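You operate a simulated robot arm through the tools that you are given. There is no shell and no other tool. Be economical: measure what you need, move in short steps, check, and stop when the job is done.

The job below is to be done with a simulated two-armed robot. You get a single attempt, and the scene is never put back.

## Task
Pick up the yellow carton with one hand, pass it to the other hand and put it on the upper shelf of the steel-topped counter. Set down upright: yellow carton.
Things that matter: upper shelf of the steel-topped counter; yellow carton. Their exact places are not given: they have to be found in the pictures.

Only the result counts: the job must be done as asked and must still hold three seconds after the hand-in. Knocking over, shifting, dropping, spilling or breaking anything else fails it.

## Robot
Two 7-joint arms with two-finger parallel grippers on one trunk, on a base that drives. Base frame: it is fixed to the floor where the robot stands at the start and does not move with it; the origin is under the middle of the robot, x ahead of it, y to its left, z up. Lengths are in mm, angles in rad, forces in N, time in s.
The left shoulder is at the start at [50, 177, 929], the right one opposite. With the tool pointing down near the work surface each hand reaches from about 100 to 600 mm from the robot's upright axis, wherever it stands, measured 20 degrees to its own side. Places, roughly: upper shelf of the steel-topped counter [-600, 900, 500]. Payload 3.43 kg a hand.
The TCP of each hand is the grasp point between the finger pads, 34 mm short of the fingertips. In the tool frame z runs along the fingers and y along their closing line. The gripper opens to 128 mm. The fingers are 24 mm wide and 12 mm thick; the gripper's body (48 by 130 mm) begins 96 mm behind the TCP.
Orientation is told as [roll, pitch, yaw] about the base's x, y, z axes, in that order, counted from this pose: with the fingers straight down and closing along the base's y, the tool's x points along the base's -x, its y along +y and its z along -z.

## Interface
- The arms move only by the tool jog_arm. It takes "left_commands", "right_commands" or both (then of equal length, played together; a hand with none holds still); each is a list of rows, each a list of 7 numbers: the closure, from 0 (fully open) to 1 (shut), then the shift along the tool's x, y, z in units of 20 mm (1.0 is 20 mm), then the turn, a rotation vector about the tool's x, y, z in units of 4 degrees (1.0 is 4 degrees). In form: [[fingers, dx, dy, dz, ax, ay, az], ...]. A call has 1 to 10 rows; each row shifts and turns the commanded pose from where the row before left it, along the tool's axes as they then stand. A call with a number of a shift or a turn outside -1 to 1 is refused whole. A row lasts 0.2 s, in which the tool goes at most 50 mm and 0.15 rad; a call with a longer step from one row to the next is refused whole, and so is a gripper value outside its range. Where a pose cannot be reached the arm comes as near as it can. A force on the tool above 40 N (or 10 N above the force at the start of the call, whichever is more), or a blocked arm, ends the call early, and 0.2 s more pass. The fingers move at their own pace (about 108 mm/s each) and stop on an object; they squeeze with about 26 N. The grip force told is the motor's: it shows also when the fingers shut on nothing. Time passes only in rows, and 0.2 s behind the last, so rows that do not move let the fingers close. It gives the time, the measured TCP pose, the force on the tool (base axes), the opening and the grip force at its end, in the units of the frame above (readings bear some noise), with the torque about the TCP (base axes, N m) and any sound that the robot's microphone picked up.
- Cameras (640 x 400 px; columns grow to the right, rows downward): "scene" is now at [111.8, 40.7, 1047.2]; the picture's right is [0.66, -0.75, 0.00], its down [-0.70, -0.62, -0.36] and it looks along [0.27, 0.24, -0.93] (base axes); focal length 261 px, centre (320, 200). "left" rides on the left gripper at [76, 11, -160] in its tool frame; the picture's right is [-0.15, 0.99, 0.00], its down [-0.88, -0.13, -0.46] and it looks along [-0.45, -0.07, 0.89] (tool axes); focal length 234 px, centre (320, 200). "right" rides on the right gripper at [76, -11, -160] in its tool frame; the picture's right is [0.15, 0.99, 0.00], its down [-0.88, 0.13, -0.46] and it looks along [-0.45, 0.07, 0.89] (tool axes); focal length 234 px, centre (320, 200).
- grab_frame(camera): a new picture of that camera. It takes no simulated time.
- lift_body(by): slides the trunk up (or, below 0, down) by that many mm; the arms and the scene camera ride with it, the base frame stays. It gives what a move gives, with no picture.
- roll_base(legs): drives the robot by 1 to 6 legs, each [ahead, turn to the left] in mm and rad, along the robot's own axes; the way and the turn of a leg run together, so that a leg with both is an arc; at most 1500 mm and 3.142 rad a leg. The arms and the cameras ride along, it lands a little off, and it stops where it bumps. It gives what a move gives.
- head_to(pan, tilt): turns the head with the scene camera to pan (to the left, within 1.396 rad either way) and tilt (down, from -0.506 to 1.204), counted from straight ahead of the robot. It gives what a move gives.
- locate(camera, pixels): for up to 12 pixels [column, row] of the newest picture of that camera ("zoom" is the newest enlarged one), the place [x, y, z] in the base frame of the surface seen there, good to about 2 mm. It takes no simulated time.
- inspect(camera, box): a new picture of the part [left, top, right, bottom] of that camera's present view, enlarged. It takes no simulated time.
- close_job(): hands the job in; it is judged then, once.

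Keep the steps short. Do not move on a guess: measure, check each grasp and each placing, and mend mistakes. In all there are 80 turns and 62 pictures (those below and enlarged ones count). Leave the grippers open and the arms clear of the work at the hand-in unless told otherwise, and finish with a single line.

The tools are called by a JSON object that holds its "op" and its "data". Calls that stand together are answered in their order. jog_arm: Moves the arms, as the interface text tells. Its arguments: {"type":"object","properties":{"left_commands":{"type":"array","items":{"type":"array","items":{"type":"number"}}},"right_commands":{"type":"array","items":{"type":"array","items":{"type":"number"}}}},"required":[]} The other tools are called the same way: lift_body (by) slides the trunk up or down; roll_base (legs) drives the base; head_to (pan, tilt) turns the head that bears the scene camera; grab_frame (camera) takes a picture; locate (camera, pixels) gives the place of the surface under pixels of a picture; inspect (camera, box) takes an enlarged picture of a part of a camera's view; close_job () hands the job in.

At the start:

```text
time_s: 0.0
left_tool_pos: [300.9, 47.0, 524.4]
left_orientation: [0.001, 0.001, 0.002]
left_contact_force: [-0.4, -0.5, -0.1]
left_wrist_torque: [0.0, -0.02, 0.01]
left_opening: 128.0
left_finger_force: 0.0
right_tool_pos: [301.1, -220.3, 524.4]
right_orientation: [0.0, 0.001, 0.0]
right_contact_force: [0.4, -0.5, -0.1]
right_wrist_torque: [-0.01, -0.01, 0.01]
right_opening: 127.9
right_finger_force: 0.0
trunk travel left (down, up): [-100.0, 301.0]
robot x, y, heading: [-0.3, 1.3, 0.005]
head pan, tilt: [0.724, 1.201]
```

scene: 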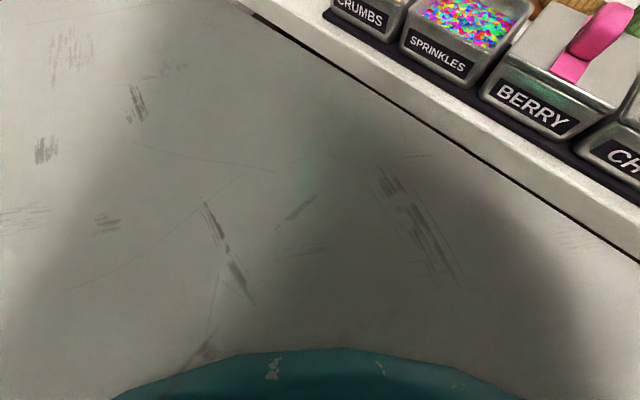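
right: 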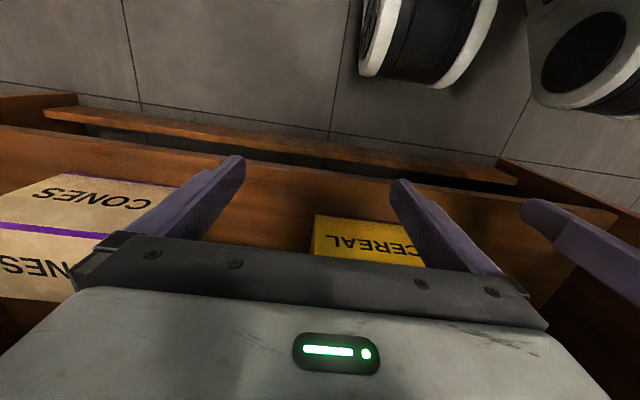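
left: 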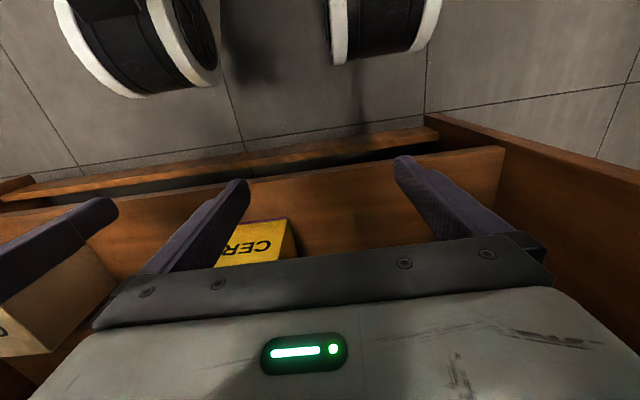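

I see a yellow CEREAL carton in a wooden unit in front of the robot. First I turn the head to look straight ahead and down.

{"op": "head_to", "data": {"pan": 0, "tilt": 0.9}}

{"op": "grab_frame", "data": {"camera": "scene"}}

{"op": "locate", "data": {"camera": "right", "pixels": [[316, 216], [395, 224], [314, 250], [340, 235], [360, 205], [60, 118], [300, 220], [60, 190], [300, 150]]}}

{"op": "locate", "data": {"camera": "left", "pixels": [[260, 222], [285, 220], [280, 245], [255, 250], [350, 210], [350, 170], [295, 250]]}}

```text
time_s: 1.1
left_tool_pos: [301.6, 48.3, 524.6]
left_orientation: [0.001, 0.0, 0.002]
left_contact_force: [0.0, 0.4, 0.3]
left_wrist_torque: [0.0, -0.02, -0.01]
left_opening: 128.3
left_finger_force: 0.1
right_tool_pos: [300.3, -220.3, 524.5]
right_orientation: [0.0, 0.001, -0.001]
right_contact_force: [-0.4, -0.4, -0.5]
right_wrist_torque: [0.02, -0.05, -0.03]
right_opening: 128.0
right_finger_force: 0.0
trunk travel left (down, up): [-100.0, 301.0]
robot x, y, heading: [2.5, 2.4, 0.005]
head pan, tilt: [0.0, 0.901]
```

```text
58 pictures are left
```

scene: 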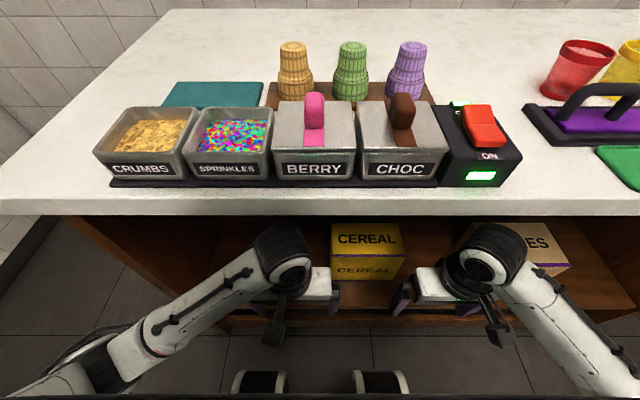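

```text
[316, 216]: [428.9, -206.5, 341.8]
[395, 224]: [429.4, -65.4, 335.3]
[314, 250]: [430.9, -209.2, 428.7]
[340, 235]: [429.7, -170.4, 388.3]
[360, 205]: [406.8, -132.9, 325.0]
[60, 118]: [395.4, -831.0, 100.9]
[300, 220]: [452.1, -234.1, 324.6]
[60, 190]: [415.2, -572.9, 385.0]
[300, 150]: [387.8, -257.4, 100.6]
```

```text
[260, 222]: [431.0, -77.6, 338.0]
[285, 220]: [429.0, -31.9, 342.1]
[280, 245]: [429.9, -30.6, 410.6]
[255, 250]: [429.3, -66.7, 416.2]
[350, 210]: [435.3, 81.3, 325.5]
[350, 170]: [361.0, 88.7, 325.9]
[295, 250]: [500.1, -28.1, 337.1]
```

The carton sits on a shelf under the counter of the unit in front. I measure its corners, the counter edge and the shelf.

{"op": "inspect", "data": {"camera": "scene", "box": [220, 190, 600, 360]}}

{"op": "locate", "data": {"camera": "scene", "pixels": [[334, 226], [398, 226], [333, 254], [404, 256], [340, 278], [395, 276], [365, 213], [365, 205], [365, 190], [220, 240], [460, 300], [540, 225]]}}

```text
1.68 times, centred on (410, 275) of scene
```

zoom: 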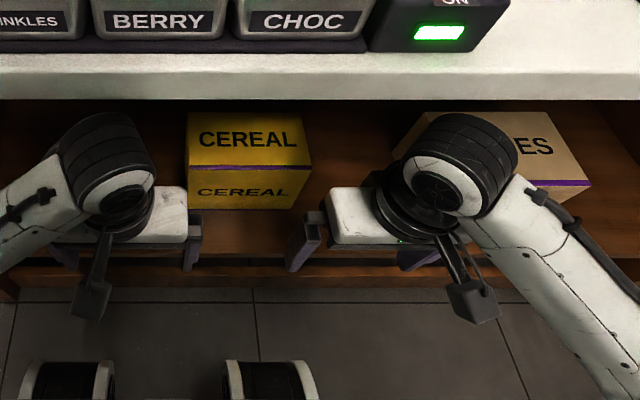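

```text
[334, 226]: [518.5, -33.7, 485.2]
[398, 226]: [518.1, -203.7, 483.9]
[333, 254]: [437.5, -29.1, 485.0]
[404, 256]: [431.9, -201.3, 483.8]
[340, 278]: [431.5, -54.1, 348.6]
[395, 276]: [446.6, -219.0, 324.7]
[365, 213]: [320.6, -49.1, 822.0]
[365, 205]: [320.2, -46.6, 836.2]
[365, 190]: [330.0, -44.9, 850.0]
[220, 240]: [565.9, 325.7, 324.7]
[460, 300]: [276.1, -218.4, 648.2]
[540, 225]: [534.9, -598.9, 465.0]
```

The carton occupies about x 429–530, y −207…−30, z 325–484, with the counter edge at x≈320, z 815–850 above it. I lower the trunk so that the camera sees further under the counter and the forearm clears its edge.

{"op": "lift_body", "data": {"by": -95}}

{"op": "head_to", "data": {"pan": -0.15, "tilt": 0.8}}

{"op": "grab_frame", "data": {"camera": "scene"}}

{"op": "grab_frame", "data": {"camera": "right"}}

```text
time_s: 2.4
left_tool_pos: [300.7, 47.1, 430.0]
left_orientation: [0.001, 0.001, 0.002]
left_contact_force: [0.1, -0.6, -0.3]
left_wrist_torque: [0.01, 0.0, 0.01]
left_opening: 128.0
left_finger_force: 0.1
right_tool_pos: [299.9, -220.3, 430.0]
right_orientation: [0.0, 0.0, 0.0]
right_contact_force: [-1.1, -0.3, -0.2]
right_wrist_torque: [-0.03, 0.01, 0.01]
right_opening: 128.1
right_finger_force: 0.1
trunk travel left (down, up): [-5.0, 396.0]
robot x, y, heading: [-0.4, 0.8, 0.001]
head pan, tilt: [0.0, 0.901]
```

```text
time_s: 3.1
left_tool_pos: [301.6, 47.9, 429.2]
left_orientation: [0.001, 0.001, -0.001]
left_contact_force: [0.4, -1.0, 0.3]
left_wrist_torque: [-0.02, 0.03, 0.0]
left_opening: 128.0
left_finger_force: 0.0
right_tool_pos: [300.9, -220.3, 429.8]
right_orientation: [0.0, 0.0, 0.002]
right_contact_force: [0.3, -0.6, 0.0]
right_wrist_torque: [0.01, 0.01, 0.01]
right_opening: 128.0
right_finger_force: 0.1
trunk travel left (down, up): [-5.0, 396.0]
robot x, y, heading: [-1.6, -3.5, -0.005]
head pan, tilt: [-0.15, 0.799]
```

```text
56 pictures are left
```

scene: 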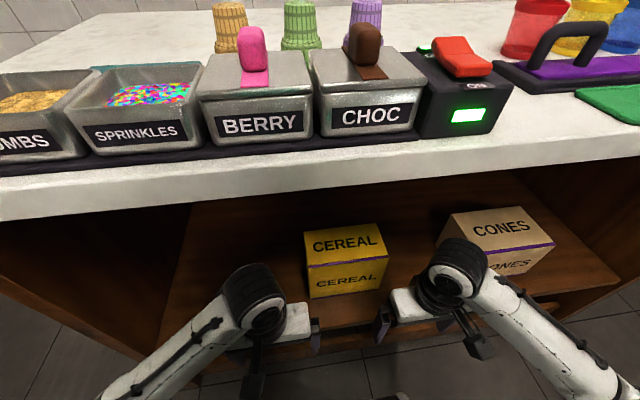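

```text
55 pictures are left
```

right: 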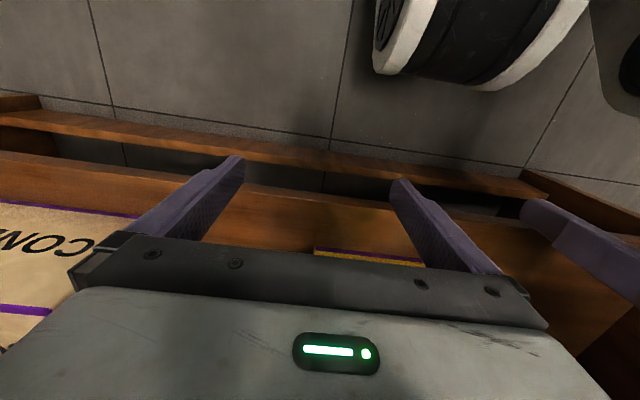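

{"op": "inspect", "data": {"camera": "scene", "box": [200, 180, 480, 350]}}

{"op": "locate", "data": {"camera": "scene", "pixels": [[307, 231], [376, 224], [375, 227], [340, 227], [309, 264], [386, 255], [310, 296], [378, 287], [345, 205], [440, 190], [440, 185], [385, 310]]}}

```text
2.29 times, centred on (340, 265) of scene
```

zoom: 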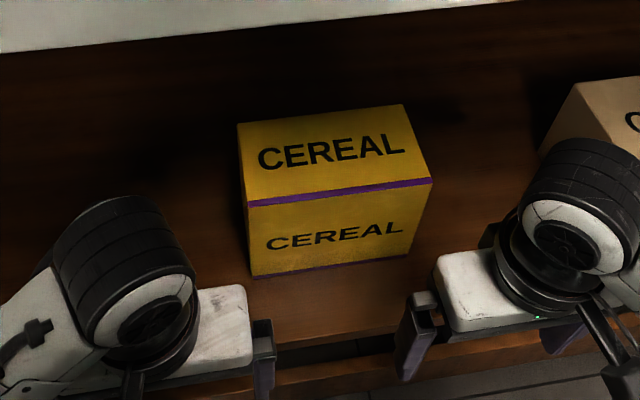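

```text
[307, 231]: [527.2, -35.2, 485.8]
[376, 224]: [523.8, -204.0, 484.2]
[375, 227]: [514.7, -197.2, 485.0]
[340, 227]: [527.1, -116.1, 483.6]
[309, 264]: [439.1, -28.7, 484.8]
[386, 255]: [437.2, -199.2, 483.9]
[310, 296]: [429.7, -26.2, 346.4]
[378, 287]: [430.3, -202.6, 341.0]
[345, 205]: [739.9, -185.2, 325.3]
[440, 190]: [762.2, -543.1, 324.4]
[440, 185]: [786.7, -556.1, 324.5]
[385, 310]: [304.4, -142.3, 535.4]
```

Carton: x 429–530 (about 100 deep), y −207…−29, centre (479, −118), top 484. I will grip it from above with the right hand, closing along x. First I raise the hand and begin the 90° yaw.

{"op": "jog_arm", "data": {"right_commands": [[0, 0, 0, -1, 0, 0, -1], [0, 0, 0, -1, 0, 0, -1], [0, 0, 0, -1, 0, 0, -1], [0, 0, 0, -1, 0, 0, -1], [0, 0, 0, -1, 0, 0, -1], [0, 0, 0, -1, 0, 0, -1], [0, 0, 0, 0, 0, 0, -1], [0, 0, 0, 0, 0, 0, -1], [0, 0, 0, 0, 0, 0, -1], [0, 0, 0, 0, 0, 0, -1]]}}

{"op": "jog_arm", "data": {"right_commands": [[0, 0, 0, 0, 0, 0, -1], [0, 0, 0, 0, 0, 0, -1], [0, 0, 0, 0, 0, 0, -1], [0, 0, 0, 0, 0, 0, -1], [0, 0, 0, 0, 0, 0, -1], [0, 0, 0, 0, 0, 0, -1], [0, 0, 0, 0, 0, 0, -1], [0, 0, 0, 0, 0, 0, -1], [0, 0, 0, 0, 0, 0, -1], [0, 0, 0, 0, 0, 0, -1]]}}

{"op": "jog_arm", "data": {"right_commands": [[0, 0, 0, 0, 0, 0, -1], [0, 0, 0, 0, 0, 0, -1], [0, 0, 0, 0, 0, 0, -0.5], [0, 0, 0, 0, 0, 0, 0]]}}

```text
time_s: 5.3
left_tool_pos: [301.8, 47.1, 430.1]
left_orientation: [0.0, 0.0, 0.0]
left_contact_force: [-0.4, -0.2, 0.4]
left_wrist_torque: [0.02, -0.01, -0.01]
left_opening: 128.1
left_finger_force: 0.1
right_tool_pos: [299.8, -220.1, 549.5]
right_orientation: [0.002, 0.0, 0.701]
right_contact_force: [-0.3, -0.1, -0.4]
right_wrist_torque: [0.0, -0.01, -0.02]
right_opening: 128.2
right_finger_force: 0.1
trunk travel left (down, up): [-5.0, 396.0]
robot x, y, heading: [2.0, 1.8, 0.005]
head pan, tilt: [-0.15, 0.799]
```

```text
time_s: 7.5
left_tool_pos: [301.1, 47.6, 430.0]
left_orientation: [0.001, 0.0, 0.001]
left_contact_force: [-0.7, -0.4, 0.9]
left_wrist_torque: [0.02, 0.01, -0.05]
left_opening: 128.0
left_finger_force: 0.1
right_tool_pos: [299.8, -220.9, 550.3]
right_orientation: [0.0, 0.0, 1.398]
right_contact_force: [0.3, 0.7, 0.0]
right_wrist_torque: [0.05, 0.0, 0.0]
right_opening: 128.1
right_finger_force: 0.0
trunk travel left (down, up): [-5.0, 396.0]
robot x, y, heading: [-3.6, 1.2, -0.001]
head pan, tilt: [-0.15, 0.799]
```

```text
time_s: 8.5
left_tool_pos: [301.3, 46.9, 430.2]
left_orientation: [0.002, 0.001, 0.0]
left_contact_force: [-0.3, -0.5, 0.2]
left_wrist_torque: [-0.02, 0.01, 0.02]
left_opening: 127.8
left_finger_force: 0.2
right_tool_pos: [299.7, -221.1, 550.9]
right_orientation: [0.0, 0.001, 1.57]
right_contact_force: [-0.5, 0.1, -0.4]
right_wrist_torque: [-0.01, -0.02, 0.01]
right_opening: 128.0
right_finger_force: 0.1
trunk travel left (down, up): [-5.0, 396.0]
robot x, y, heading: [0.2, -2.0, 0.001]
head pan, tilt: [-0.15, 0.799]
```

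Yaw is 90°. Now tool −y is base +x. I move above the carton centre at (479, −118).

{"op": "jog_arm", "data": {"right_commands": [[0, -0.567, -1, 0, 0, 0, 0], [0, -0.567, -1, 0, 0, 0, 0], [0, -0.567, -1, 0, 0, 0, 0], [0, -0.567, -1, 0, 0, 0, 0], [0, -0.567, -1, 0, 0, 0, 0], [0, -0.567, -1, 0, 0, 0, 0], [0, -0.567, -1, 0, 0, 0, 0], [0, -0.567, -1, 0, 0, 0, 0], [0, -0.567, -0.96, 0, 0, 0, 0], [0, 0, 0, 0, 0, 0, 0]]}}

{"op": "grab_frame", "data": {"camera": "scene"}}

{"op": "grab_frame", "data": {"camera": "right"}}

```text
time_s: 10.7
left_tool_pos: [301.5, 46.1, 428.2]
left_orientation: [0.002, 0.001, 0.0]
left_contact_force: [0.0, 0.3, -0.4]
left_wrist_torque: [0.04, 0.03, 0.02]
left_opening: 128.1
left_finger_force: 0.0
right_tool_pos: [475.7, -119.4, 545.9]
right_orientation: [0.01, 0.001, 1.573]
right_contact_force: [0.8, -0.1, -0.3]
right_wrist_torque: [-0.01, -0.01, 0.02]
right_opening: 128.1
right_finger_force: 0.0
trunk travel left (down, up): [-5.0, 396.0]
robot x, y, heading: [-3.7, -0.5, -0.005]
head pan, tilt: [-0.15, 0.799]
```

```text
53 pictures are left
```

scene: 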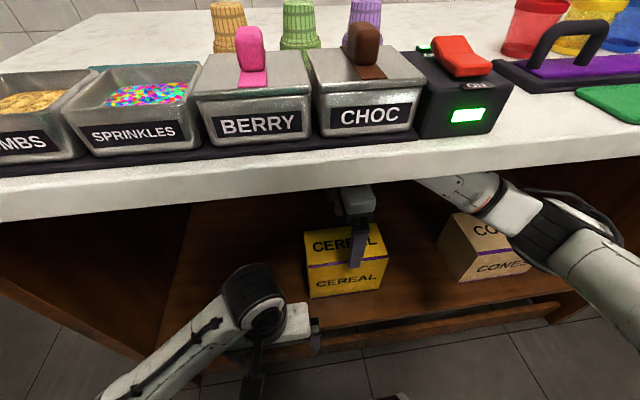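

```text
52 pictures are left
```

right: 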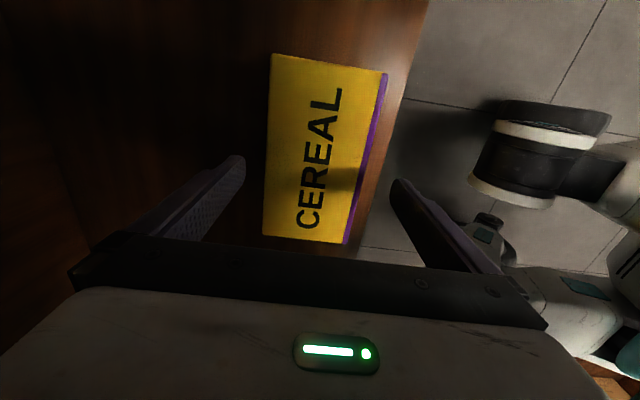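

The fingers straddle the carton, so I check its top corners through the wrist camera.

{"op": "locate", "data": {"camera": "right", "pixels": [[276, 62], [380, 78], [268, 228], [340, 238], [310, 60], [267, 150], [358, 150]]}}

```text
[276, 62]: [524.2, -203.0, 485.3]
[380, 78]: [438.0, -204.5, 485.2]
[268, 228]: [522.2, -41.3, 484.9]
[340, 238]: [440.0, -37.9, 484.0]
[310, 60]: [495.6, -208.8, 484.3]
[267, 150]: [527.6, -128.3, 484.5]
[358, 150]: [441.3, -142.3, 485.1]
```

The carton's x range 429–529 lies between the fingers (412–540). I go down 92 mm, with +3 mm in x.

{"op": "jog_arm", "data": {"right_commands": [[0, 0, -0.17, 0.8, 0, 0, 0], [0, 0, 0, 0.8, 0, 0, 0], [0, 0, 0, 0.8, 0, 0, 0], [0, 0, 0, 0.8, 0, 0, 0], [0, 0, 0, 0.8, 0, 0, 0], [0, 0, 0, 0.6, 0, 0, 0], [0, 0, 0, 0, 0, 0, 0]]}}

{"op": "jog_arm", "data": {"right_commands": [[1, 0, 0, 0, 0, 0, 0], [1, 0, 0, 0, 0, 0, 0], [1, 0, 0, 0, 0, 0, 0], [1, 0, 0, 0, 0, 0, 0]]}}

```text
time_s: 12.3
left_tool_pos: [301.0, 48.8, 429.2]
left_orientation: [0.0, 0.0, 0.0]
left_contact_force: [0.7, 0.3, -0.1]
left_wrist_torque: [-0.03, 0.0, 0.0]
left_opening: 127.9
left_finger_force: 0.0
right_tool_pos: [482.5, -116.3, 457.4]
right_orientation: [0.001, -0.001, 1.571]
right_contact_force: [0.3, -0.1, 0.3]
right_wrist_torque: [0.01, -0.01, 0.02]
right_opening: 128.1
right_finger_force: 0.2
trunk travel left (down, up): [-5.0, 396.0]
robot x, y, heading: [-1.0, -0.1, 0.0]
head pan, tilt: [-0.15, 0.799]
```

```text
time_s: 13.3
left_tool_pos: [301.4, 47.5, 430.1]
left_orientation: [0.001, 0.002, -0.002]
left_contact_force: [0.3, 0.5, 0.4]
left_wrist_torque: [-0.02, -0.06, -0.01]
left_opening: 128.1
left_finger_force: 0.0
right_tool_pos: [482.7, -117.3, 457.0]
right_orientation: [0.0, 0.002, 1.57]
right_contact_force: [0.4, 0.8, 0.0]
right_wrist_torque: [-0.06, -0.13, 0.07]
right_opening: 99.8
right_finger_force: 26.1
trunk travel left (down, up): [-5.0, 396.0]
robot x, y, heading: [1.6, 1.1, -0.001]
head pan, tilt: [-0.15, 0.799]
```

Gripped: opening 99.8, 26 N. I lift 40 mm and read the load.

{"op": "jog_arm", "data": {"right_commands": [[1, 0, 0, -0.5, 0, 0, 0], [1, 0, 0, -0.5, 0, 0, 0], [1, 0, 0, -0.5, 0, 0, 0], [1, 0, 0, -0.5, 0, 0, 0], [1, 0, 0, 0, 0, 0, 0]]}}

{"op": "grab_frame", "data": {"camera": "scene"}}

```text
time_s: 14.5
left_tool_pos: [301.1, 47.7, 430.4]
left_orientation: [-0.001, -0.001, 0.0]
left_contact_force: [-1.2, 0.2, -0.5]
left_wrist_torque: [-0.04, 0.02, -0.01]
left_opening: 127.8
left_finger_force: 0.2
right_tool_pos: [482.2, -117.9, 496.8]
right_orientation: [0.0, 0.001, 1.571]
right_contact_force: [0.9, -0.1, -4.5]
right_wrist_torque: [0.03, 0.01, -0.02]
right_opening: 99.6
right_finger_force: 25.7
trunk travel left (down, up): [-5.0, 396.0]
robot x, y, heading: [1.2, 1.9, 0.001]
head pan, tilt: [-0.15, 0.799]
```

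```text
51 pictures are left
```

scene: 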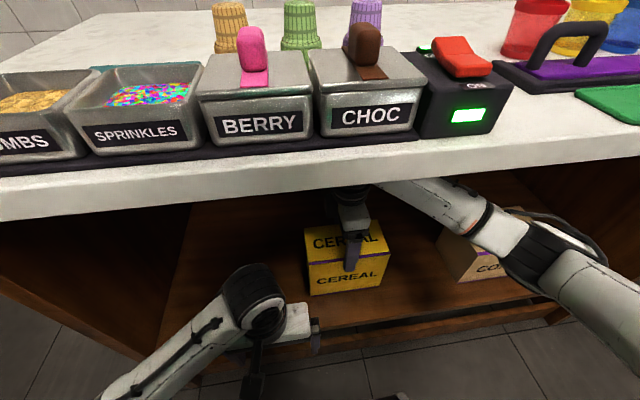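

Lifted cleanly, 4.5 N load. Before backing out I look left and right for free floor and the target counter.

{"op": "head_to", "data": {"pan": 1.39, "tilt": 0.35}}

{"op": "grab_frame", "data": {"camera": "scene"}}

{"op": "head_to", "data": {"pan": -1.39, "tilt": 0.35}}

{"op": "grab_frame", "data": {"camera": "scene"}}

```text
time_s: 16.1
left_tool_pos: [300.6, 47.1, 430.4]
left_orientation: [0.0, 0.001, -0.001]
left_contact_force: [0.4, -1.1, 0.2]
left_wrist_torque: [0.0, 0.0, -0.01]
left_opening: 127.8
left_finger_force: 0.1
right_tool_pos: [482.0, -119.2, 496.2]
right_orientation: [0.0, 0.001, 1.571]
right_contact_force: [0.3, -0.9, -4.3]
right_wrist_torque: [0.0, 0.01, -0.01]
right_opening: 99.8
right_finger_force: 25.8
trunk travel left (down, up): [-5.0, 396.0]
robot x, y, heading: [2.1, 2.7, 0.002]
head pan, tilt: [1.389, 0.351]
```

```text
50 pictures are left
```

scene: 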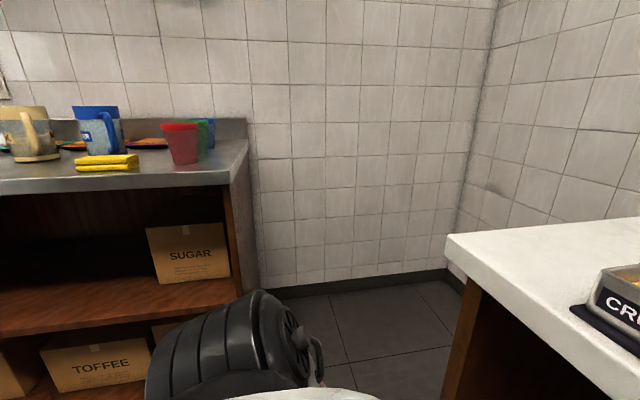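

```text
time_s: 18.6
left_tool_pos: [301.0, 46.2, 429.6]
left_orientation: [0.0, -0.001, 0.001]
left_contact_force: [0.7, 0.2, -0.5]
left_wrist_torque: [-0.01, 0.03, -0.01]
left_opening: 128.1
left_finger_force: 0.1
right_tool_pos: [482.8, -118.0, 498.3]
right_orientation: [0.0, 0.0, 1.569]
right_contact_force: [-0.5, -0.1, -3.1]
right_wrist_torque: [0.04, 0.03, 0.04]
right_opening: 99.8
right_finger_force: 26.0
trunk travel left (down, up): [-5.0, 396.0]
robot x, y, heading: [0.8, 0.6, 0.001]
head pan, tilt: [-1.389, 0.351]
```

```text
49 pictures are left
```

scene: 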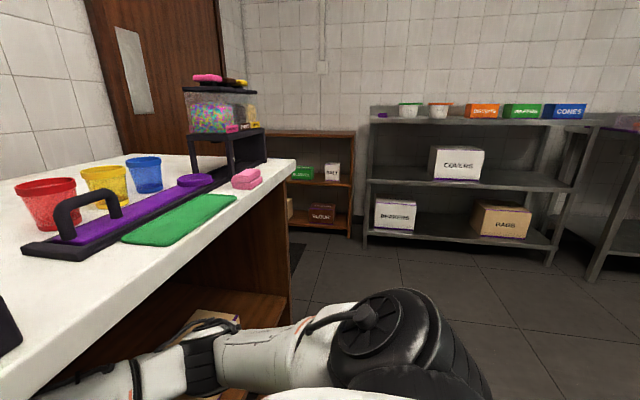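

The steel-topped counter stands to the left (wooden shelves, SUGAR box on the upper one). I back straight out by 330 mm and look left again.

{"op": "roll_base", "data": {"legs": [[-330, 0]]}}

{"op": "head_to", "data": {"pan": 1.39, "tilt": 0.45}}

{"op": "grab_frame", "data": {"camera": "scene"}}

```text
time_s: 20.8
left_tool_pos: [-35.1, 46.7, 429.7]
left_orientation: [0.0, 0.001, -0.004]
left_contact_force: [0.6, 0.6, 0.7]
left_wrist_torque: [0.03, 0.01, 0.0]
left_opening: 127.9
left_finger_force: 0.0
right_tool_pos: [146.2, -119.3, 497.4]
right_orientation: [-0.001, -0.001, 1.567]
right_contact_force: [0.1, 0.1, -4.9]
right_wrist_torque: [0.0, 0.04, 0.0]
right_opening: 99.9
right_finger_force: 25.9
trunk travel left (down, up): [-5.0, 396.0]
robot x, y, heading: [-336.6, 2.9, 0.003]
head pan, tilt: [-1.389, 0.351]
```

```text
time_s: 23.2
left_tool_pos: [-35.7, 46.2, 429.4]
left_orientation: [-0.001, 0.0, -0.002]
left_contact_force: [-0.4, 0.2, 0.4]
left_wrist_torque: [-0.02, -0.01, 0.0]
left_opening: 127.9
left_finger_force: 0.2
right_tool_pos: [143.9, -118.7, 497.4]
right_orientation: [0.001, 0.001, 1.567]
right_contact_force: [-0.3, 0.1, -4.7]
right_wrist_torque: [0.03, 0.0, 0.01]
right_opening: 99.6
right_finger_force: 26.0
trunk travel left (down, up): [-5.0, 396.0]
robot x, y, heading: [-334.9, -0.5, -0.001]
head pan, tilt: [1.389, 0.45]
```

```text
48 pictures are left
```

scene: 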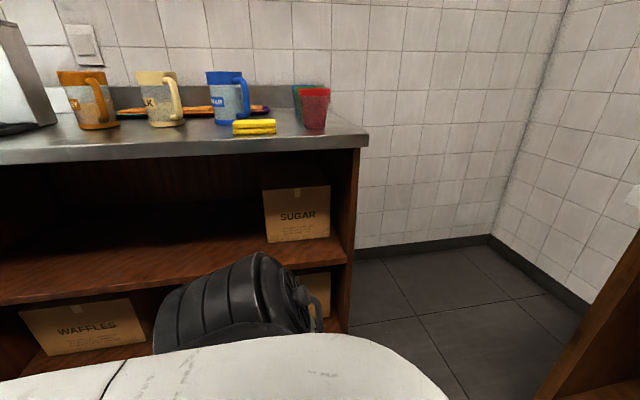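

{"op": "locate", "data": {"camera": "scene", "pixels": [[345, 256], [50, 290], [150, 272], [150, 220], [268, 242], [330, 236], [266, 192], [329, 188], [300, 146], [100, 157], [350, 160], [100, 250]]}}

```text
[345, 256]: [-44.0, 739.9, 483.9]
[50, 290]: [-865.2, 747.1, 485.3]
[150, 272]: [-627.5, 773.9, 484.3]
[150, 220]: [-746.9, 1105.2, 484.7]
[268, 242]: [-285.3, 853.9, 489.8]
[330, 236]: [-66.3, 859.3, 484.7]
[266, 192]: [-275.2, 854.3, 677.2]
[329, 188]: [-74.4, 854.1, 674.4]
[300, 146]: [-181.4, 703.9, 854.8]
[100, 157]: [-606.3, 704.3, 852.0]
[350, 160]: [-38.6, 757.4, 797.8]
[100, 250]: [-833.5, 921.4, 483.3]
```

The upper shelf surface is z≈484.5, its front edge at y≈740, and it is free for x below −290. Now the handover preparation: left hand moves 150 mm left, then begins its yaw to +90°, while the right hand draws the carton 60 mm nearer.

{"op": "jog_arm", "data": {"left_commands": [[0, 0, 1, 0, 0, 0, 0], [0, 0, 1, 0, 0, 0, 0], [0, 0, 1, 0, 0, 0, 0], [0, 0, 1, 0, 0, 0, 0], [0, 0, 1, 0, 0, 0, 0], [0, 0, 1, 0, 0, 0, 0], [0, 0, 1, 0, 0, 0, 0], [0, 0, 0.5, 0, 0, 0, 0], [0, 0, 0, 0, 0, 0, -1], [0, 0, 0, 0, 0, 0, -1]], "right_commands": [[1, 0, 0.5, 0, 0, 0, 0], [1, 0, 0.5, 0, 0, 0, 0], [1, 0, 0.5, 0, 0, 0, 0], [1, 0, 0.5, 0, 0, 0, 0], [1, 0, 0.5, 0, 0, 0, 0], [1, 0, 0.5, 0, 0, 0, 0], [1, 0, 0, 0, 0, 0, 0], [1, 0, 0, 0, 0, 0, 0], [1, 0, 0, 0, 0, 0, 0], [1, 0, 0, 0, 0, 0, 0]]}}

{"op": "jog_arm", "data": {"left_commands": [[0, 0, 0, 0, 0, 0, -1], [0, 0, 0, 0, 0, 0, -1], [0, 0, 0, 0, 0, 0, -1], [0, 0, 0, 0, 0, 0, -1], [0, 0, 0, 0, 0, 0, -1], [0, 0, 0, 0, 0, 0, -1], [0, 0, 0, 0, 0, 0, -1], [0, 0, 0, 0, 0, 0, -1], [0, 0, 0, 0, 0, 0, -1], [0, 0, 0, 0, 0, 0, -1]]}}

{"op": "jog_arm", "data": {"left_commands": [[0, 0, 0, 0, 0, 0, -1], [0, 0, 0, 0, 0, 0, -1], [0, 0, 0, 0, 0, 0, -1], [0, 0, 0, 0, 0, 0, -1], [0, 0, 0, 0, 0, 0, -1], [0, 0, 0, 0, 0, 0, -1], [0, 0, 0, 0, 0, 0, -1], [0, 0, 0, 0, 0, 0, -1], [0, 0, 0, 0, 0, 0, -1], [0, 0, 0, 0, 0, 0, -1]]}}

```text
time_s: 25.4
left_tool_pos: [-35.8, 196.8, 429.9]
left_orientation: [0.0, 0.0, 0.136]
left_contact_force: [-0.5, -0.6, 0.6]
left_wrist_torque: [0.0, 0.0, -0.01]
left_opening: 128.0
left_finger_force: 0.1
right_tool_pos: [86.9, -118.9, 497.6]
right_orientation: [-0.001, -0.001, 1.569]
right_contact_force: [-0.9, 0.6, -4.2]
right_wrist_torque: [-0.01, -0.03, 0.02]
right_opening: 99.7
right_finger_force: 26.1
trunk travel left (down, up): [-5.0, 396.0]
robot x, y, heading: [-338.1, 3.0, -0.005]
head pan, tilt: [1.389, 0.45]
```

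```text
time_s: 27.6
left_tool_pos: [-33.6, 197.0, 430.0]
left_orientation: [0.001, -0.002, 0.836]
left_contact_force: [0.5, 0.8, -0.8]
left_wrist_torque: [0.0, 0.01, 0.01]
left_opening: 128.0
left_finger_force: 0.1
right_tool_pos: [86.5, -119.1, 495.9]
right_orientation: [0.0, 0.001, 1.567]
right_contact_force: [0.4, -0.4, -4.4]
right_wrist_torque: [0.02, 0.0, -0.03]
right_opening: 99.8
right_finger_force: 25.8
trunk travel left (down, up): [-5.0, 396.0]
robot x, y, heading: [-338.8, -0.4, -0.005]
head pan, tilt: [1.389, 0.45]
```

```text
time_s: 29.8
left_tool_pos: [-33.6, 197.1, 430.6]
left_orientation: [0.001, 0.0, 1.533]
left_contact_force: [1.3, 1.2, 0.7]
left_wrist_torque: [-0.01, 0.03, -0.01]
left_opening: 128.0
left_finger_force: 0.0
right_tool_pos: [87.6, -119.1, 498.0]
right_orientation: [0.0, 0.0, 1.567]
right_contact_force: [0.5, -0.1, -4.0]
right_wrist_torque: [0.0, -0.03, 0.0]
right_opening: 99.8
right_finger_force: 26.3
trunk travel left (down, up): [-5.0, 396.0]
robot x, y, heading: [-336.2, -0.6, -0.001]
head pan, tilt: [1.389, 0.45]
```

Yaw reached. Now I tilt the left fingers toward −y by turning about tool y, 90° in all.

{"op": "jog_arm", "data": {"left_commands": [[0, 0, 0, 0, 0, 0, -0.53], [0, 0, 0, 0, 0, 1, 0], [0, 0, 0, 0, 0, 1, 0], [0, 0, 0, 0, 0, 1, 0], [0, 0, 0, 0, 0, 1, 0], [0, 0, 0, 0, 0, 1, 0], [0, 0, 0, 0, 0, 1, 0], [0, 0, 0, 0, 0, 1, 0], [0, 0, 0, 0, 0, 1, 0], [0, 0, 0, 0, 0, 1, 0]]}}

{"op": "jog_arm", "data": {"left_commands": [[0, 0, 0, 0, 0, 1, 0], [0, 0, 0, 0, 0, 1, 0], [0, 0, 0, 0, 0, 1, 0], [0, 0, 0, 0, 0, 1, 0], [0, 0, 0, 0, 0, 1, 0], [0, 0, 0, 0, 0, 1, 0], [0, 0, 0, 0, 0, 1, 0], [0, 0, 0, 0, 0, 1, 0], [0, 0, 0, 0, 0, 1, 0], [0, 0, 0, 0, 0, 1, 0]]}}

{"op": "jog_arm", "data": {"left_commands": [[0, 0, 0, 0, 0, 1, 0], [0, 0, 0, 0, 0, 1, 0], [0, 0, 0, 0, 0, 1, 0], [0, 0, 0, 0, 0, 0.5, 0], [0, 0, 0, 0, 0, 0, 0]]}}

{"op": "head_to", "data": {"pan": 0.1, "tilt": 0.9}}

{"op": "grab_frame", "data": {"camera": "scene"}}

{"op": "grab_frame", "data": {"camera": "left"}}

```text
time_s: 32.0
left_tool_pos: [-34.9, 195.1, 429.7]
left_orientation: [0.0, 0.63, 1.569]
left_contact_force: [-0.6, -0.4, 0.5]
left_wrist_torque: [0.0, -0.02, -0.03]
left_opening: 127.9
left_finger_force: 0.1
right_tool_pos: [87.6, -118.2, 497.4]
right_orientation: [0.0, 0.0, 1.567]
right_contact_force: [-0.4, 0.7, -5.0]
right_wrist_torque: [-0.01, 0.01, -0.01]
right_opening: 99.4
right_finger_force: 25.3
trunk travel left (down, up): [-5.0, 396.0]
robot x, y, heading: [-334.2, 1.2, -0.003]
head pan, tilt: [1.389, 0.45]
```

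```text
time_s: 34.2
left_tool_pos: [-33.8, 196.0, 431.4]
left_orientation: [-0.001, 1.326, 1.568]
left_contact_force: [-0.5, 0.1, -0.9]
left_wrist_torque: [0.0, 0.04, 0.01]
left_opening: 128.2
left_finger_force: 0.1
right_tool_pos: [86.6, -118.9, 498.5]
right_orientation: [0.001, -0.002, 1.567]
right_contact_force: [-0.1, -0.5, -4.8]
right_wrist_torque: [0.03, 0.0, 0.02]
right_opening: 99.8
right_finger_force: 26.7
trunk travel left (down, up): [-5.0, 396.0]
robot x, y, heading: [-338.4, 2.3, -0.002]
head pan, tilt: [1.389, 0.45]
```

```text
time_s: 35.4
left_tool_pos: [-34.3, 197.1, 429.2]
left_orientation: [-3.08, 1.57, -1.511]
left_contact_force: [-1.1, 0.3, 0.2]
left_wrist_torque: [0.03, -0.01, -0.02]
left_opening: 127.8
left_finger_force: 0.0
right_tool_pos: [87.0, -118.8, 498.1]
right_orientation: [0.001, 0.001, 1.567]
right_contact_force: [0.3, 0.0, -4.8]
right_wrist_torque: [0.01, 0.05, 0.01]
right_opening: 99.7
right_finger_force: 26.3
trunk travel left (down, up): [-5.0, 396.0]
robot x, y, heading: [-335.5, 0.7, -0.009]
head pan, tilt: [1.389, 0.45]
```

```text
time_s: 36.9
left_tool_pos: [-34.6, 196.9, 429.4]
left_orientation: [0.784, 1.571, 2.352]
left_contact_force: [-0.3, -1.3, -0.2]
left_wrist_torque: [0.01, -0.02, 0.02]
left_opening: 128.3
left_finger_force: 0.1
right_tool_pos: [86.8, -119.8, 497.6]
right_orientation: [0.0, -0.002, 1.567]
right_contact_force: [-0.5, 0.2, -4.3]
right_wrist_torque: [0.02, -0.01, 0.01]
right_opening: 99.4
right_finger_force: 26.6
trunk travel left (down, up): [-5.0, 396.0]
robot x, y, heading: [-333.2, -1.5, -0.004]
head pan, tilt: [0.099, 0.901]
```

```text
47 pictures are left
```

scene: 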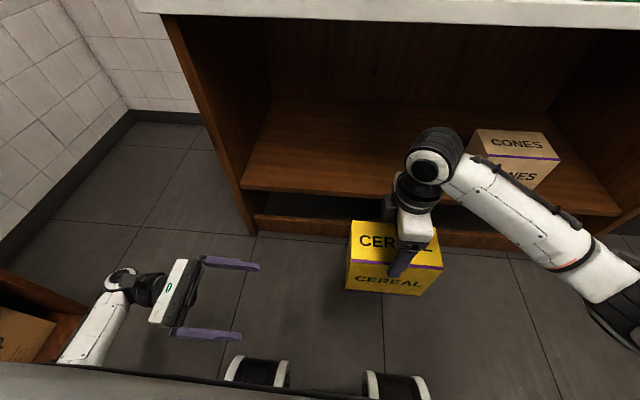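

```text
46 pictures are left
```

left: 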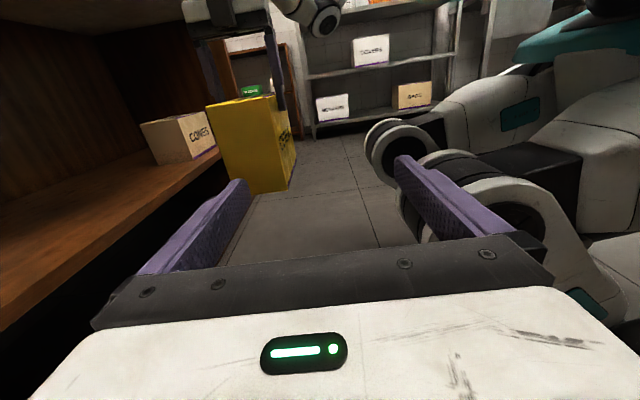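

Left hand is level with the camera on top. I measure the carton's left end.

{"op": "locate", "data": {"camera": "left", "pixels": [[212, 112], [267, 104], [230, 180], [282, 180], [245, 150]]}}

{"op": "locate", "data": {"camera": "scene", "pixels": [[354, 224], [350, 256], [349, 285], [428, 292], [437, 264]]}}

```text
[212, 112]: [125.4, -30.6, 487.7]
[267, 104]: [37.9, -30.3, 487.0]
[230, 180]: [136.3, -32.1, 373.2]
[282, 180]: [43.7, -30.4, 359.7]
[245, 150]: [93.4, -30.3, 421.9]
```

```text
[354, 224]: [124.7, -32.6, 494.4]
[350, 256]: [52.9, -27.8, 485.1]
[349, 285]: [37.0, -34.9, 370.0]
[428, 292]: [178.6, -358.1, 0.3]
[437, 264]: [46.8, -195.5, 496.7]
```

The readings suggest the carton top may be near 495 rather than the expected 524, so it may have slipped. I look closer.

{"op": "inspect", "data": {"camera": "scene", "box": [320, 180, 470, 310]}}

{"op": "inspect", "data": {"camera": "left", "box": [180, 0, 330, 210]}}

```text
3.08 times, centred on (395, 245) of scene
```

zoom: 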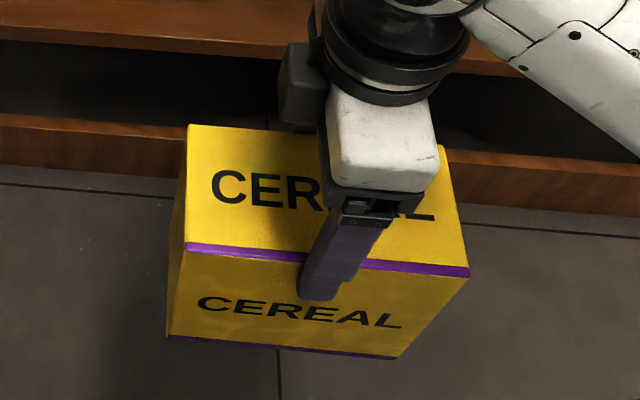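

```text
1.90 times, centred on (255, 105) of left
```

zoom: 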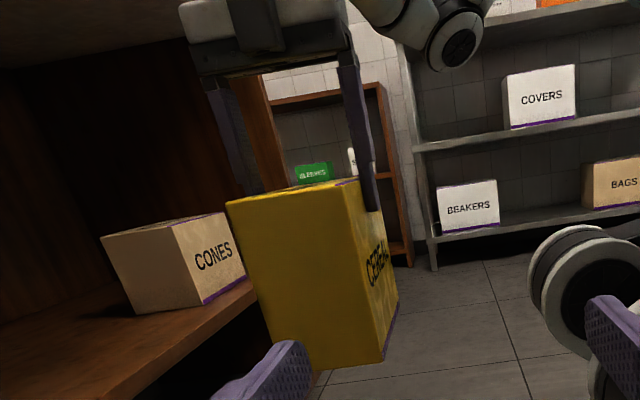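

{"op": "locate", "data": {"camera": "zoom", "pixels": [[240, 208], [350, 192], [300, 205], [378, 352], [362, 215], [300, 193], [380, 210], [394, 310]]}}

```text
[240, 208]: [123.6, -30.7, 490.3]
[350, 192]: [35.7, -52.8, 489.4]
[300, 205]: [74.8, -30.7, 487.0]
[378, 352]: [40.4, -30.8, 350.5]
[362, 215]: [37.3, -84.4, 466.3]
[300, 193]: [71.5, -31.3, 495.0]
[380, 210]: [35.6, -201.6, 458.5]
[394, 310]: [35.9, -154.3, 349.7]
```

The carton has slipped about 27 mm in the right grip and is still level (top 497, right fingertips at 463). I bring the left hand in without delay: first align x and z, stopping short of the carton's end.

{"op": "jog_arm", "data": {"left_commands": [[0, -0.11, -0.756, 1, 0, 0, 0], [0, -0.11, -0.756, 1, 0, 0, 0], [0, -0.11, -0.756, 1, 0, 0, 0], [0, -0.11, -0.756, 1, 0, 0, 0], [0, -0.11, -0.756, 1, 0, 0, 0], [0, -0.11, -0.756, 1, 0, 0, 0], [0, -0.11, -0.756, 1, 0, 0, 0], [0, -0.11, -0.756, 1, 0, 0, 0], [0, 0, 0, 0, 0, 0, 0]]}}

{"op": "grab_frame", "data": {"camera": "left"}}

{"op": "locate", "data": {"camera": "left", "pixels": [[270, 60], [370, 60], [320, 60], [270, 120], [370, 120], [320, 150], [320, 30], [250, 100], [390, 100]]}}

```text
time_s: 38.9
left_tool_pos: [86.4, 36.3, 412.7]
left_orientation: [0.289, 1.57, 1.858]
left_contact_force: [-0.4, 0.1, 0.1]
left_wrist_torque: [0.01, 0.02, 0.0]
left_opening: 128.3
left_finger_force: 0.2
right_tool_pos: [84.9, -119.0, 496.8]
right_orientation: [0.001, 0.0, 1.566]
right_contact_force: [-0.1, 0.4, -4.7]
right_wrist_torque: [0.0, -0.02, 0.02]
right_opening: 99.6
right_finger_force: 26.1
trunk travel left (down, up): [-5.0, 396.0]
robot x, y, heading: [-332.9, -0.1, 0.002]
head pan, tilt: [0.099, 0.901]
```

```text
43 pictures are left
```

left: 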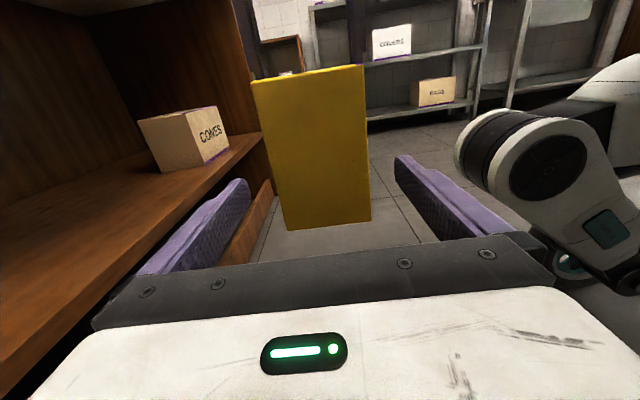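

```text
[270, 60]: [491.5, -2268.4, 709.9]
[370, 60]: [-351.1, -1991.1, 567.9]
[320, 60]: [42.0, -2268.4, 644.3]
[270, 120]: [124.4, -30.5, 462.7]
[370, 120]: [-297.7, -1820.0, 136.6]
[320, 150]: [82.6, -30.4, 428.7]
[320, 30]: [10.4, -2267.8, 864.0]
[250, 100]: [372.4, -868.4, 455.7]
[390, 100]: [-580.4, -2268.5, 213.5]
```

Well centred between the fingers. I check top and bottom heights, then go in 140 mm.

{"op": "locate", "data": {"camera": "left", "pixels": [[258, 88], [358, 72], [293, 226], [362, 218], [310, 78]]}}

{"op": "jog_arm", "data": {"left_commands": [[0, 0, 0, 1, 0, 0, 0], [0, 0, 0, 1, 0, 0, 0], [0, 0, 0, 1, 0, 0, 0], [0, 0, 0, 1, 0, 0, 0], [0, 0, 0, 1, 0, 0, 0], [0, 0, 0, 1, 0, 0, 0], [0, 0, 0, 1, 0, 0, 0], [0, 0, 0, 0, 0, 0, 0]]}}

```text
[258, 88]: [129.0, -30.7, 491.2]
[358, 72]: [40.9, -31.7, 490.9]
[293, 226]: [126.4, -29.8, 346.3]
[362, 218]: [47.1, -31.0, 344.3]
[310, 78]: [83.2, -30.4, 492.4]
```

```text
time_s: 40.2
left_tool_pos: [93.9, 13.9, 367.3]
left_orientation: [0.032, 1.415, 1.649]
left_contact_force: [0.5, 0.3, 0.0]
left_wrist_torque: [0.01, -0.03, -0.02]
left_opening: 128.1
left_finger_force: 0.0
right_tool_pos: [85.8, -119.4, 496.1]
right_orientation: [0.002, 0.004, 1.566]
right_contact_force: [0.4, 0.2, -4.6]
right_wrist_torque: [0.02, -0.05, 0.0]
right_opening: 99.6
right_finger_force: 25.4
trunk travel left (down, up): [-5.0, 396.0]
robot x, y, heading: [-339.5, 1.2, -0.005]
head pan, tilt: [0.099, 0.901]
stopped in row 6 (left hand): the arm was blocked; the commanded pose is now the measured one
```

The left arm reached a joint limit at y≈14 and tilted. I look at the situation.

{"op": "grab_frame", "data": {"camera": "scene"}}

```text
42 pictures are left
```

scene: 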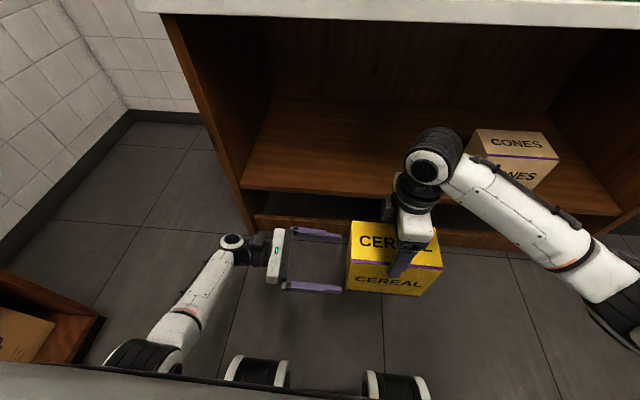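

I back the left hand off to y≈45, restoring its level attitude and height; the right hand will then bring the carton to it.

{"op": "jog_arm", "data": {"left_commands": [[0, 0.2, 0.1, -0.8, 0, 0.5, -0.0], [0, 0.4, 0.1, -0.8, -0.2, 0.6, 0], [0, 0.5, 0.1, 0, -0.2, 0.6, 0], [0, 0.5, 0.1, 0, -0.2, 0.5, 0], [0, 0.5, 0, 0, -0.1, 0, 0], [0, 0, 0, 0, 0, 0, 0]]}}

```text
time_s: 41.6
left_tool_pos: [83.6, 40.9, 415.2]
left_orientation: [1.979, 1.561, -2.74]
left_contact_force: [0.2, -0.3, -0.1]
left_wrist_torque: [-0.01, 0.0, 0.01]
left_opening: 128.0
left_finger_force: 0.1
right_tool_pos: [86.9, -118.0, 498.2]
right_orientation: [0.0, -0.001, 1.567]
right_contact_force: [0.5, -0.5, -4.0]
right_wrist_torque: [-0.02, -0.01, 0.0]
right_opening: 99.7
right_finger_force: 26.0
trunk travel left (down, up): [-5.0, 396.0]
robot x, y, heading: [-332.3, -2.1, -0.003]
head pan, tilt: [0.099, 0.901]
```

Level again. Now the right hand carries the carton 144 mm left between the left fingers.

{"op": "jog_arm", "data": {"right_commands": [[1, -0.8, 0, 0, 0, 0, 0], [1, -0.8, 0, 0, 0, 0, 0], [1, -0.8, 0, 0, 0, 0, 0], [1, -0.8, 0, 0, 0, 0, 0], [1, -0.8, 0, 0, 0, 0, 0], [1, -0.8, 0, 0, 0, 0, 0], [1, -0.8, 0, 0, 0, 0, 0], [1, -0.8, 0.05, 0, 0, 0, 0], [1, -0.8, 0.05, 0, 0, 0, 0], [1, 0, 0, 0, 0, 0, 0]]}}

{"op": "grab_frame", "data": {"camera": "scene"}}

{"op": "grab_frame", "data": {"camera": "left"}}

```text
time_s: 43.8
left_tool_pos: [84.2, 42.0, 416.0]
left_orientation: [1.933, 1.563, -2.789]
left_contact_force: [-0.6, -0.5, 0.0]
left_wrist_torque: [-0.04, 0.0, 0.01]
left_opening: 128.1
left_finger_force: 0.1
right_tool_pos: [85.3, 25.4, 497.5]
right_orientation: [0.0, 0.0, 1.569]
right_contact_force: [0.2, -0.8, -4.8]
right_wrist_torque: [0.0, -0.02, 0.03]
right_opening: 99.7
right_finger_force: 26.1
trunk travel left (down, up): [-5.0, 396.0]
robot x, y, heading: [-337.6, 0.7, 0.0]
head pan, tilt: [0.099, 0.901]
```

```text
41 pictures are left
```

scene: 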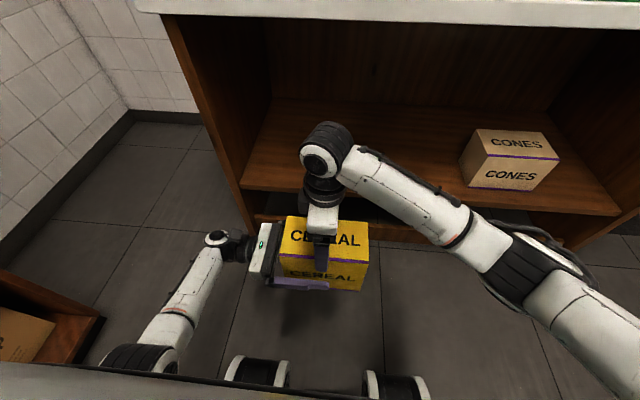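

```text
40 pictures are left
```

left: 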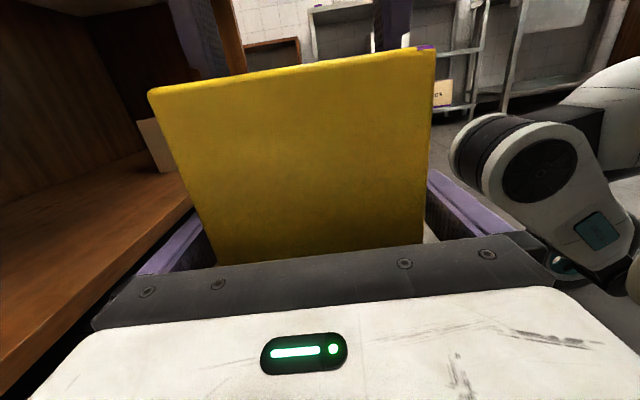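

The carton is between the left fingers, below the right ones. I measure its top, then close the left hand.

{"op": "locate", "data": {"camera": "left", "pixels": [[160, 100], [290, 80], [425, 62], [300, 200]]}}

{"op": "jog_arm", "data": {"left_commands": [[1, 0, 0, 0, 0, 0, 0], [1, 0, 0, 0, 0, 0, 0], [1, 0, 0, 0, 0, 0, 0], [1, 0, 0, 0, 0, 0, 0]], "right_commands": [[1, 0, 0, 0, 0, 0, 0], [1, 0, 0, 0, 0, 0, 0], [1, 0, 0, 0, 0, 0, 0], [1, 0, 0, 0, 0, 0, 0]]}}

```text
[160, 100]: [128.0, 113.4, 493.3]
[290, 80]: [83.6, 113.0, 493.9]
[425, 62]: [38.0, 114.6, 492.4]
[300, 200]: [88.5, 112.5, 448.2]
```

```text
time_s: 44.8
left_tool_pos: [84.6, 41.4, 415.1]
left_orientation: [1.902, 1.562, -2.817]
left_contact_force: [4.1, -2.1, -0.2]
left_wrist_torque: [0.15, -0.21, 0.81]
left_opening: 99.7
left_finger_force: 26.3
right_tool_pos: [85.2, 25.1, 497.6]
right_orientation: [0.001, 0.0, 1.566]
right_contact_force: [-4.2, 1.9, -1.8]
right_wrist_torque: [0.02, 0.5, -0.72]
right_opening: 99.4
right_finger_force: 26.2
trunk travel left (down, up): [-5.0, 396.0]
robot x, y, heading: [-334.4, -1.1, -0.001]
head pan, tilt: [0.099, 0.901]
```

Left hand holds too (99.7 mm, 26 N), nearly at the carton's centre of mass. I open the right hand.

{"op": "jog_arm", "data": {"left_commands": [[1, 0, 0, 0, 0, 0, 0], [1, 0, 0, 0, 0, 0, 0], [1, 0, 0, 0, 0, 0, 0]], "right_commands": [[0, 0, 0, 0, 0, 0, 0], [0, 0, 0, 0, 0, 0, 0], [0, 0, 0, 0, 0, 0, 0]]}}

{"op": "jog_arm", "data": {"left_commands": [[1, 0, 0, 0, 0, 0, 0], [1, 0, 0, 0, 0, 0, 0], [1, 0, 0, 0, 0, 0, 0], [1, 0, 0, 0, 0, 0, 0], [1, 0, 0, 0, 0, 0, 0]], "right_commands": [[0, 0, 0, -0.5, 0, 0, 0], [0, 0, 0, -0.8, 0, 0, 0], [0, 0, 0, -1, 0, 0, 0], [0, 0, 0, -1, 0, 0, 0], [0, 0, 0, -0.5, 0, 0, 0]]}}

{"op": "grab_frame", "data": {"camera": "left"}}

{"op": "grab_frame", "data": {"camera": "scene"}}

```text
time_s: 45.6
left_tool_pos: [83.9, 40.1, 415.7]
left_orientation: [1.873, 1.563, -2.849]
left_contact_force: [-0.4, 0.2, -0.1]
left_wrist_torque: [0.09, -0.01, -0.03]
left_opening: 100.2
left_finger_force: 26.0
right_tool_pos: [86.1, 23.7, 497.4]
right_orientation: [-0.001, 0.001, 1.567]
right_contact_force: [0.8, 0.3, -0.2]
right_wrist_torque: [0.05, 0.01, 0.0]
right_opening: 128.1
right_finger_force: 0.0
trunk travel left (down, up): [-5.0, 396.0]
robot x, y, heading: [-336.8, 0.7, -0.005]
head pan, tilt: [0.099, 0.901]
```

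```text
time_s: 46.8
left_tool_pos: [84.1, 40.9, 414.4]
left_orientation: [1.914, 1.563, -2.808]
left_contact_force: [1.0, 0.2, -0.7]
left_wrist_torque: [0.08, 0.04, -0.01]
left_opening: 100.4
left_finger_force: 25.9
right_tool_pos: [85.8, 24.3, 572.5]
right_orientation: [0.0, 0.001, 1.567]
right_contact_force: [0.1, 0.3, 0.8]
right_wrist_torque: [-0.01, -0.05, 0.0]
right_opening: 127.9
right_finger_force: 0.1
trunk travel left (down, up): [-5.0, 396.0]
robot x, y, heading: [-338.9, -2.0, -0.005]
head pan, tilt: [0.099, 0.901]
```

```text
39 pictures are left
```

left: 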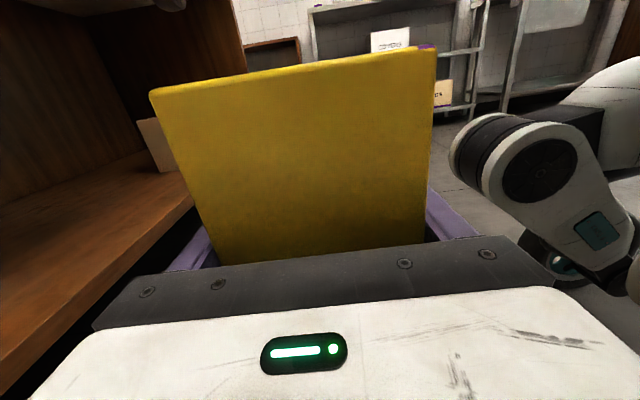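

```text
38 pictures are left
```

scene: 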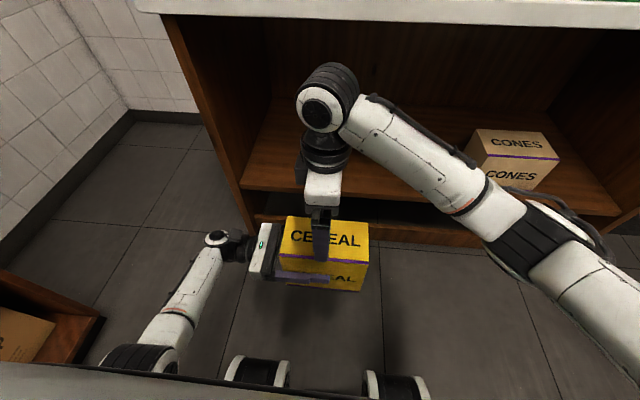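

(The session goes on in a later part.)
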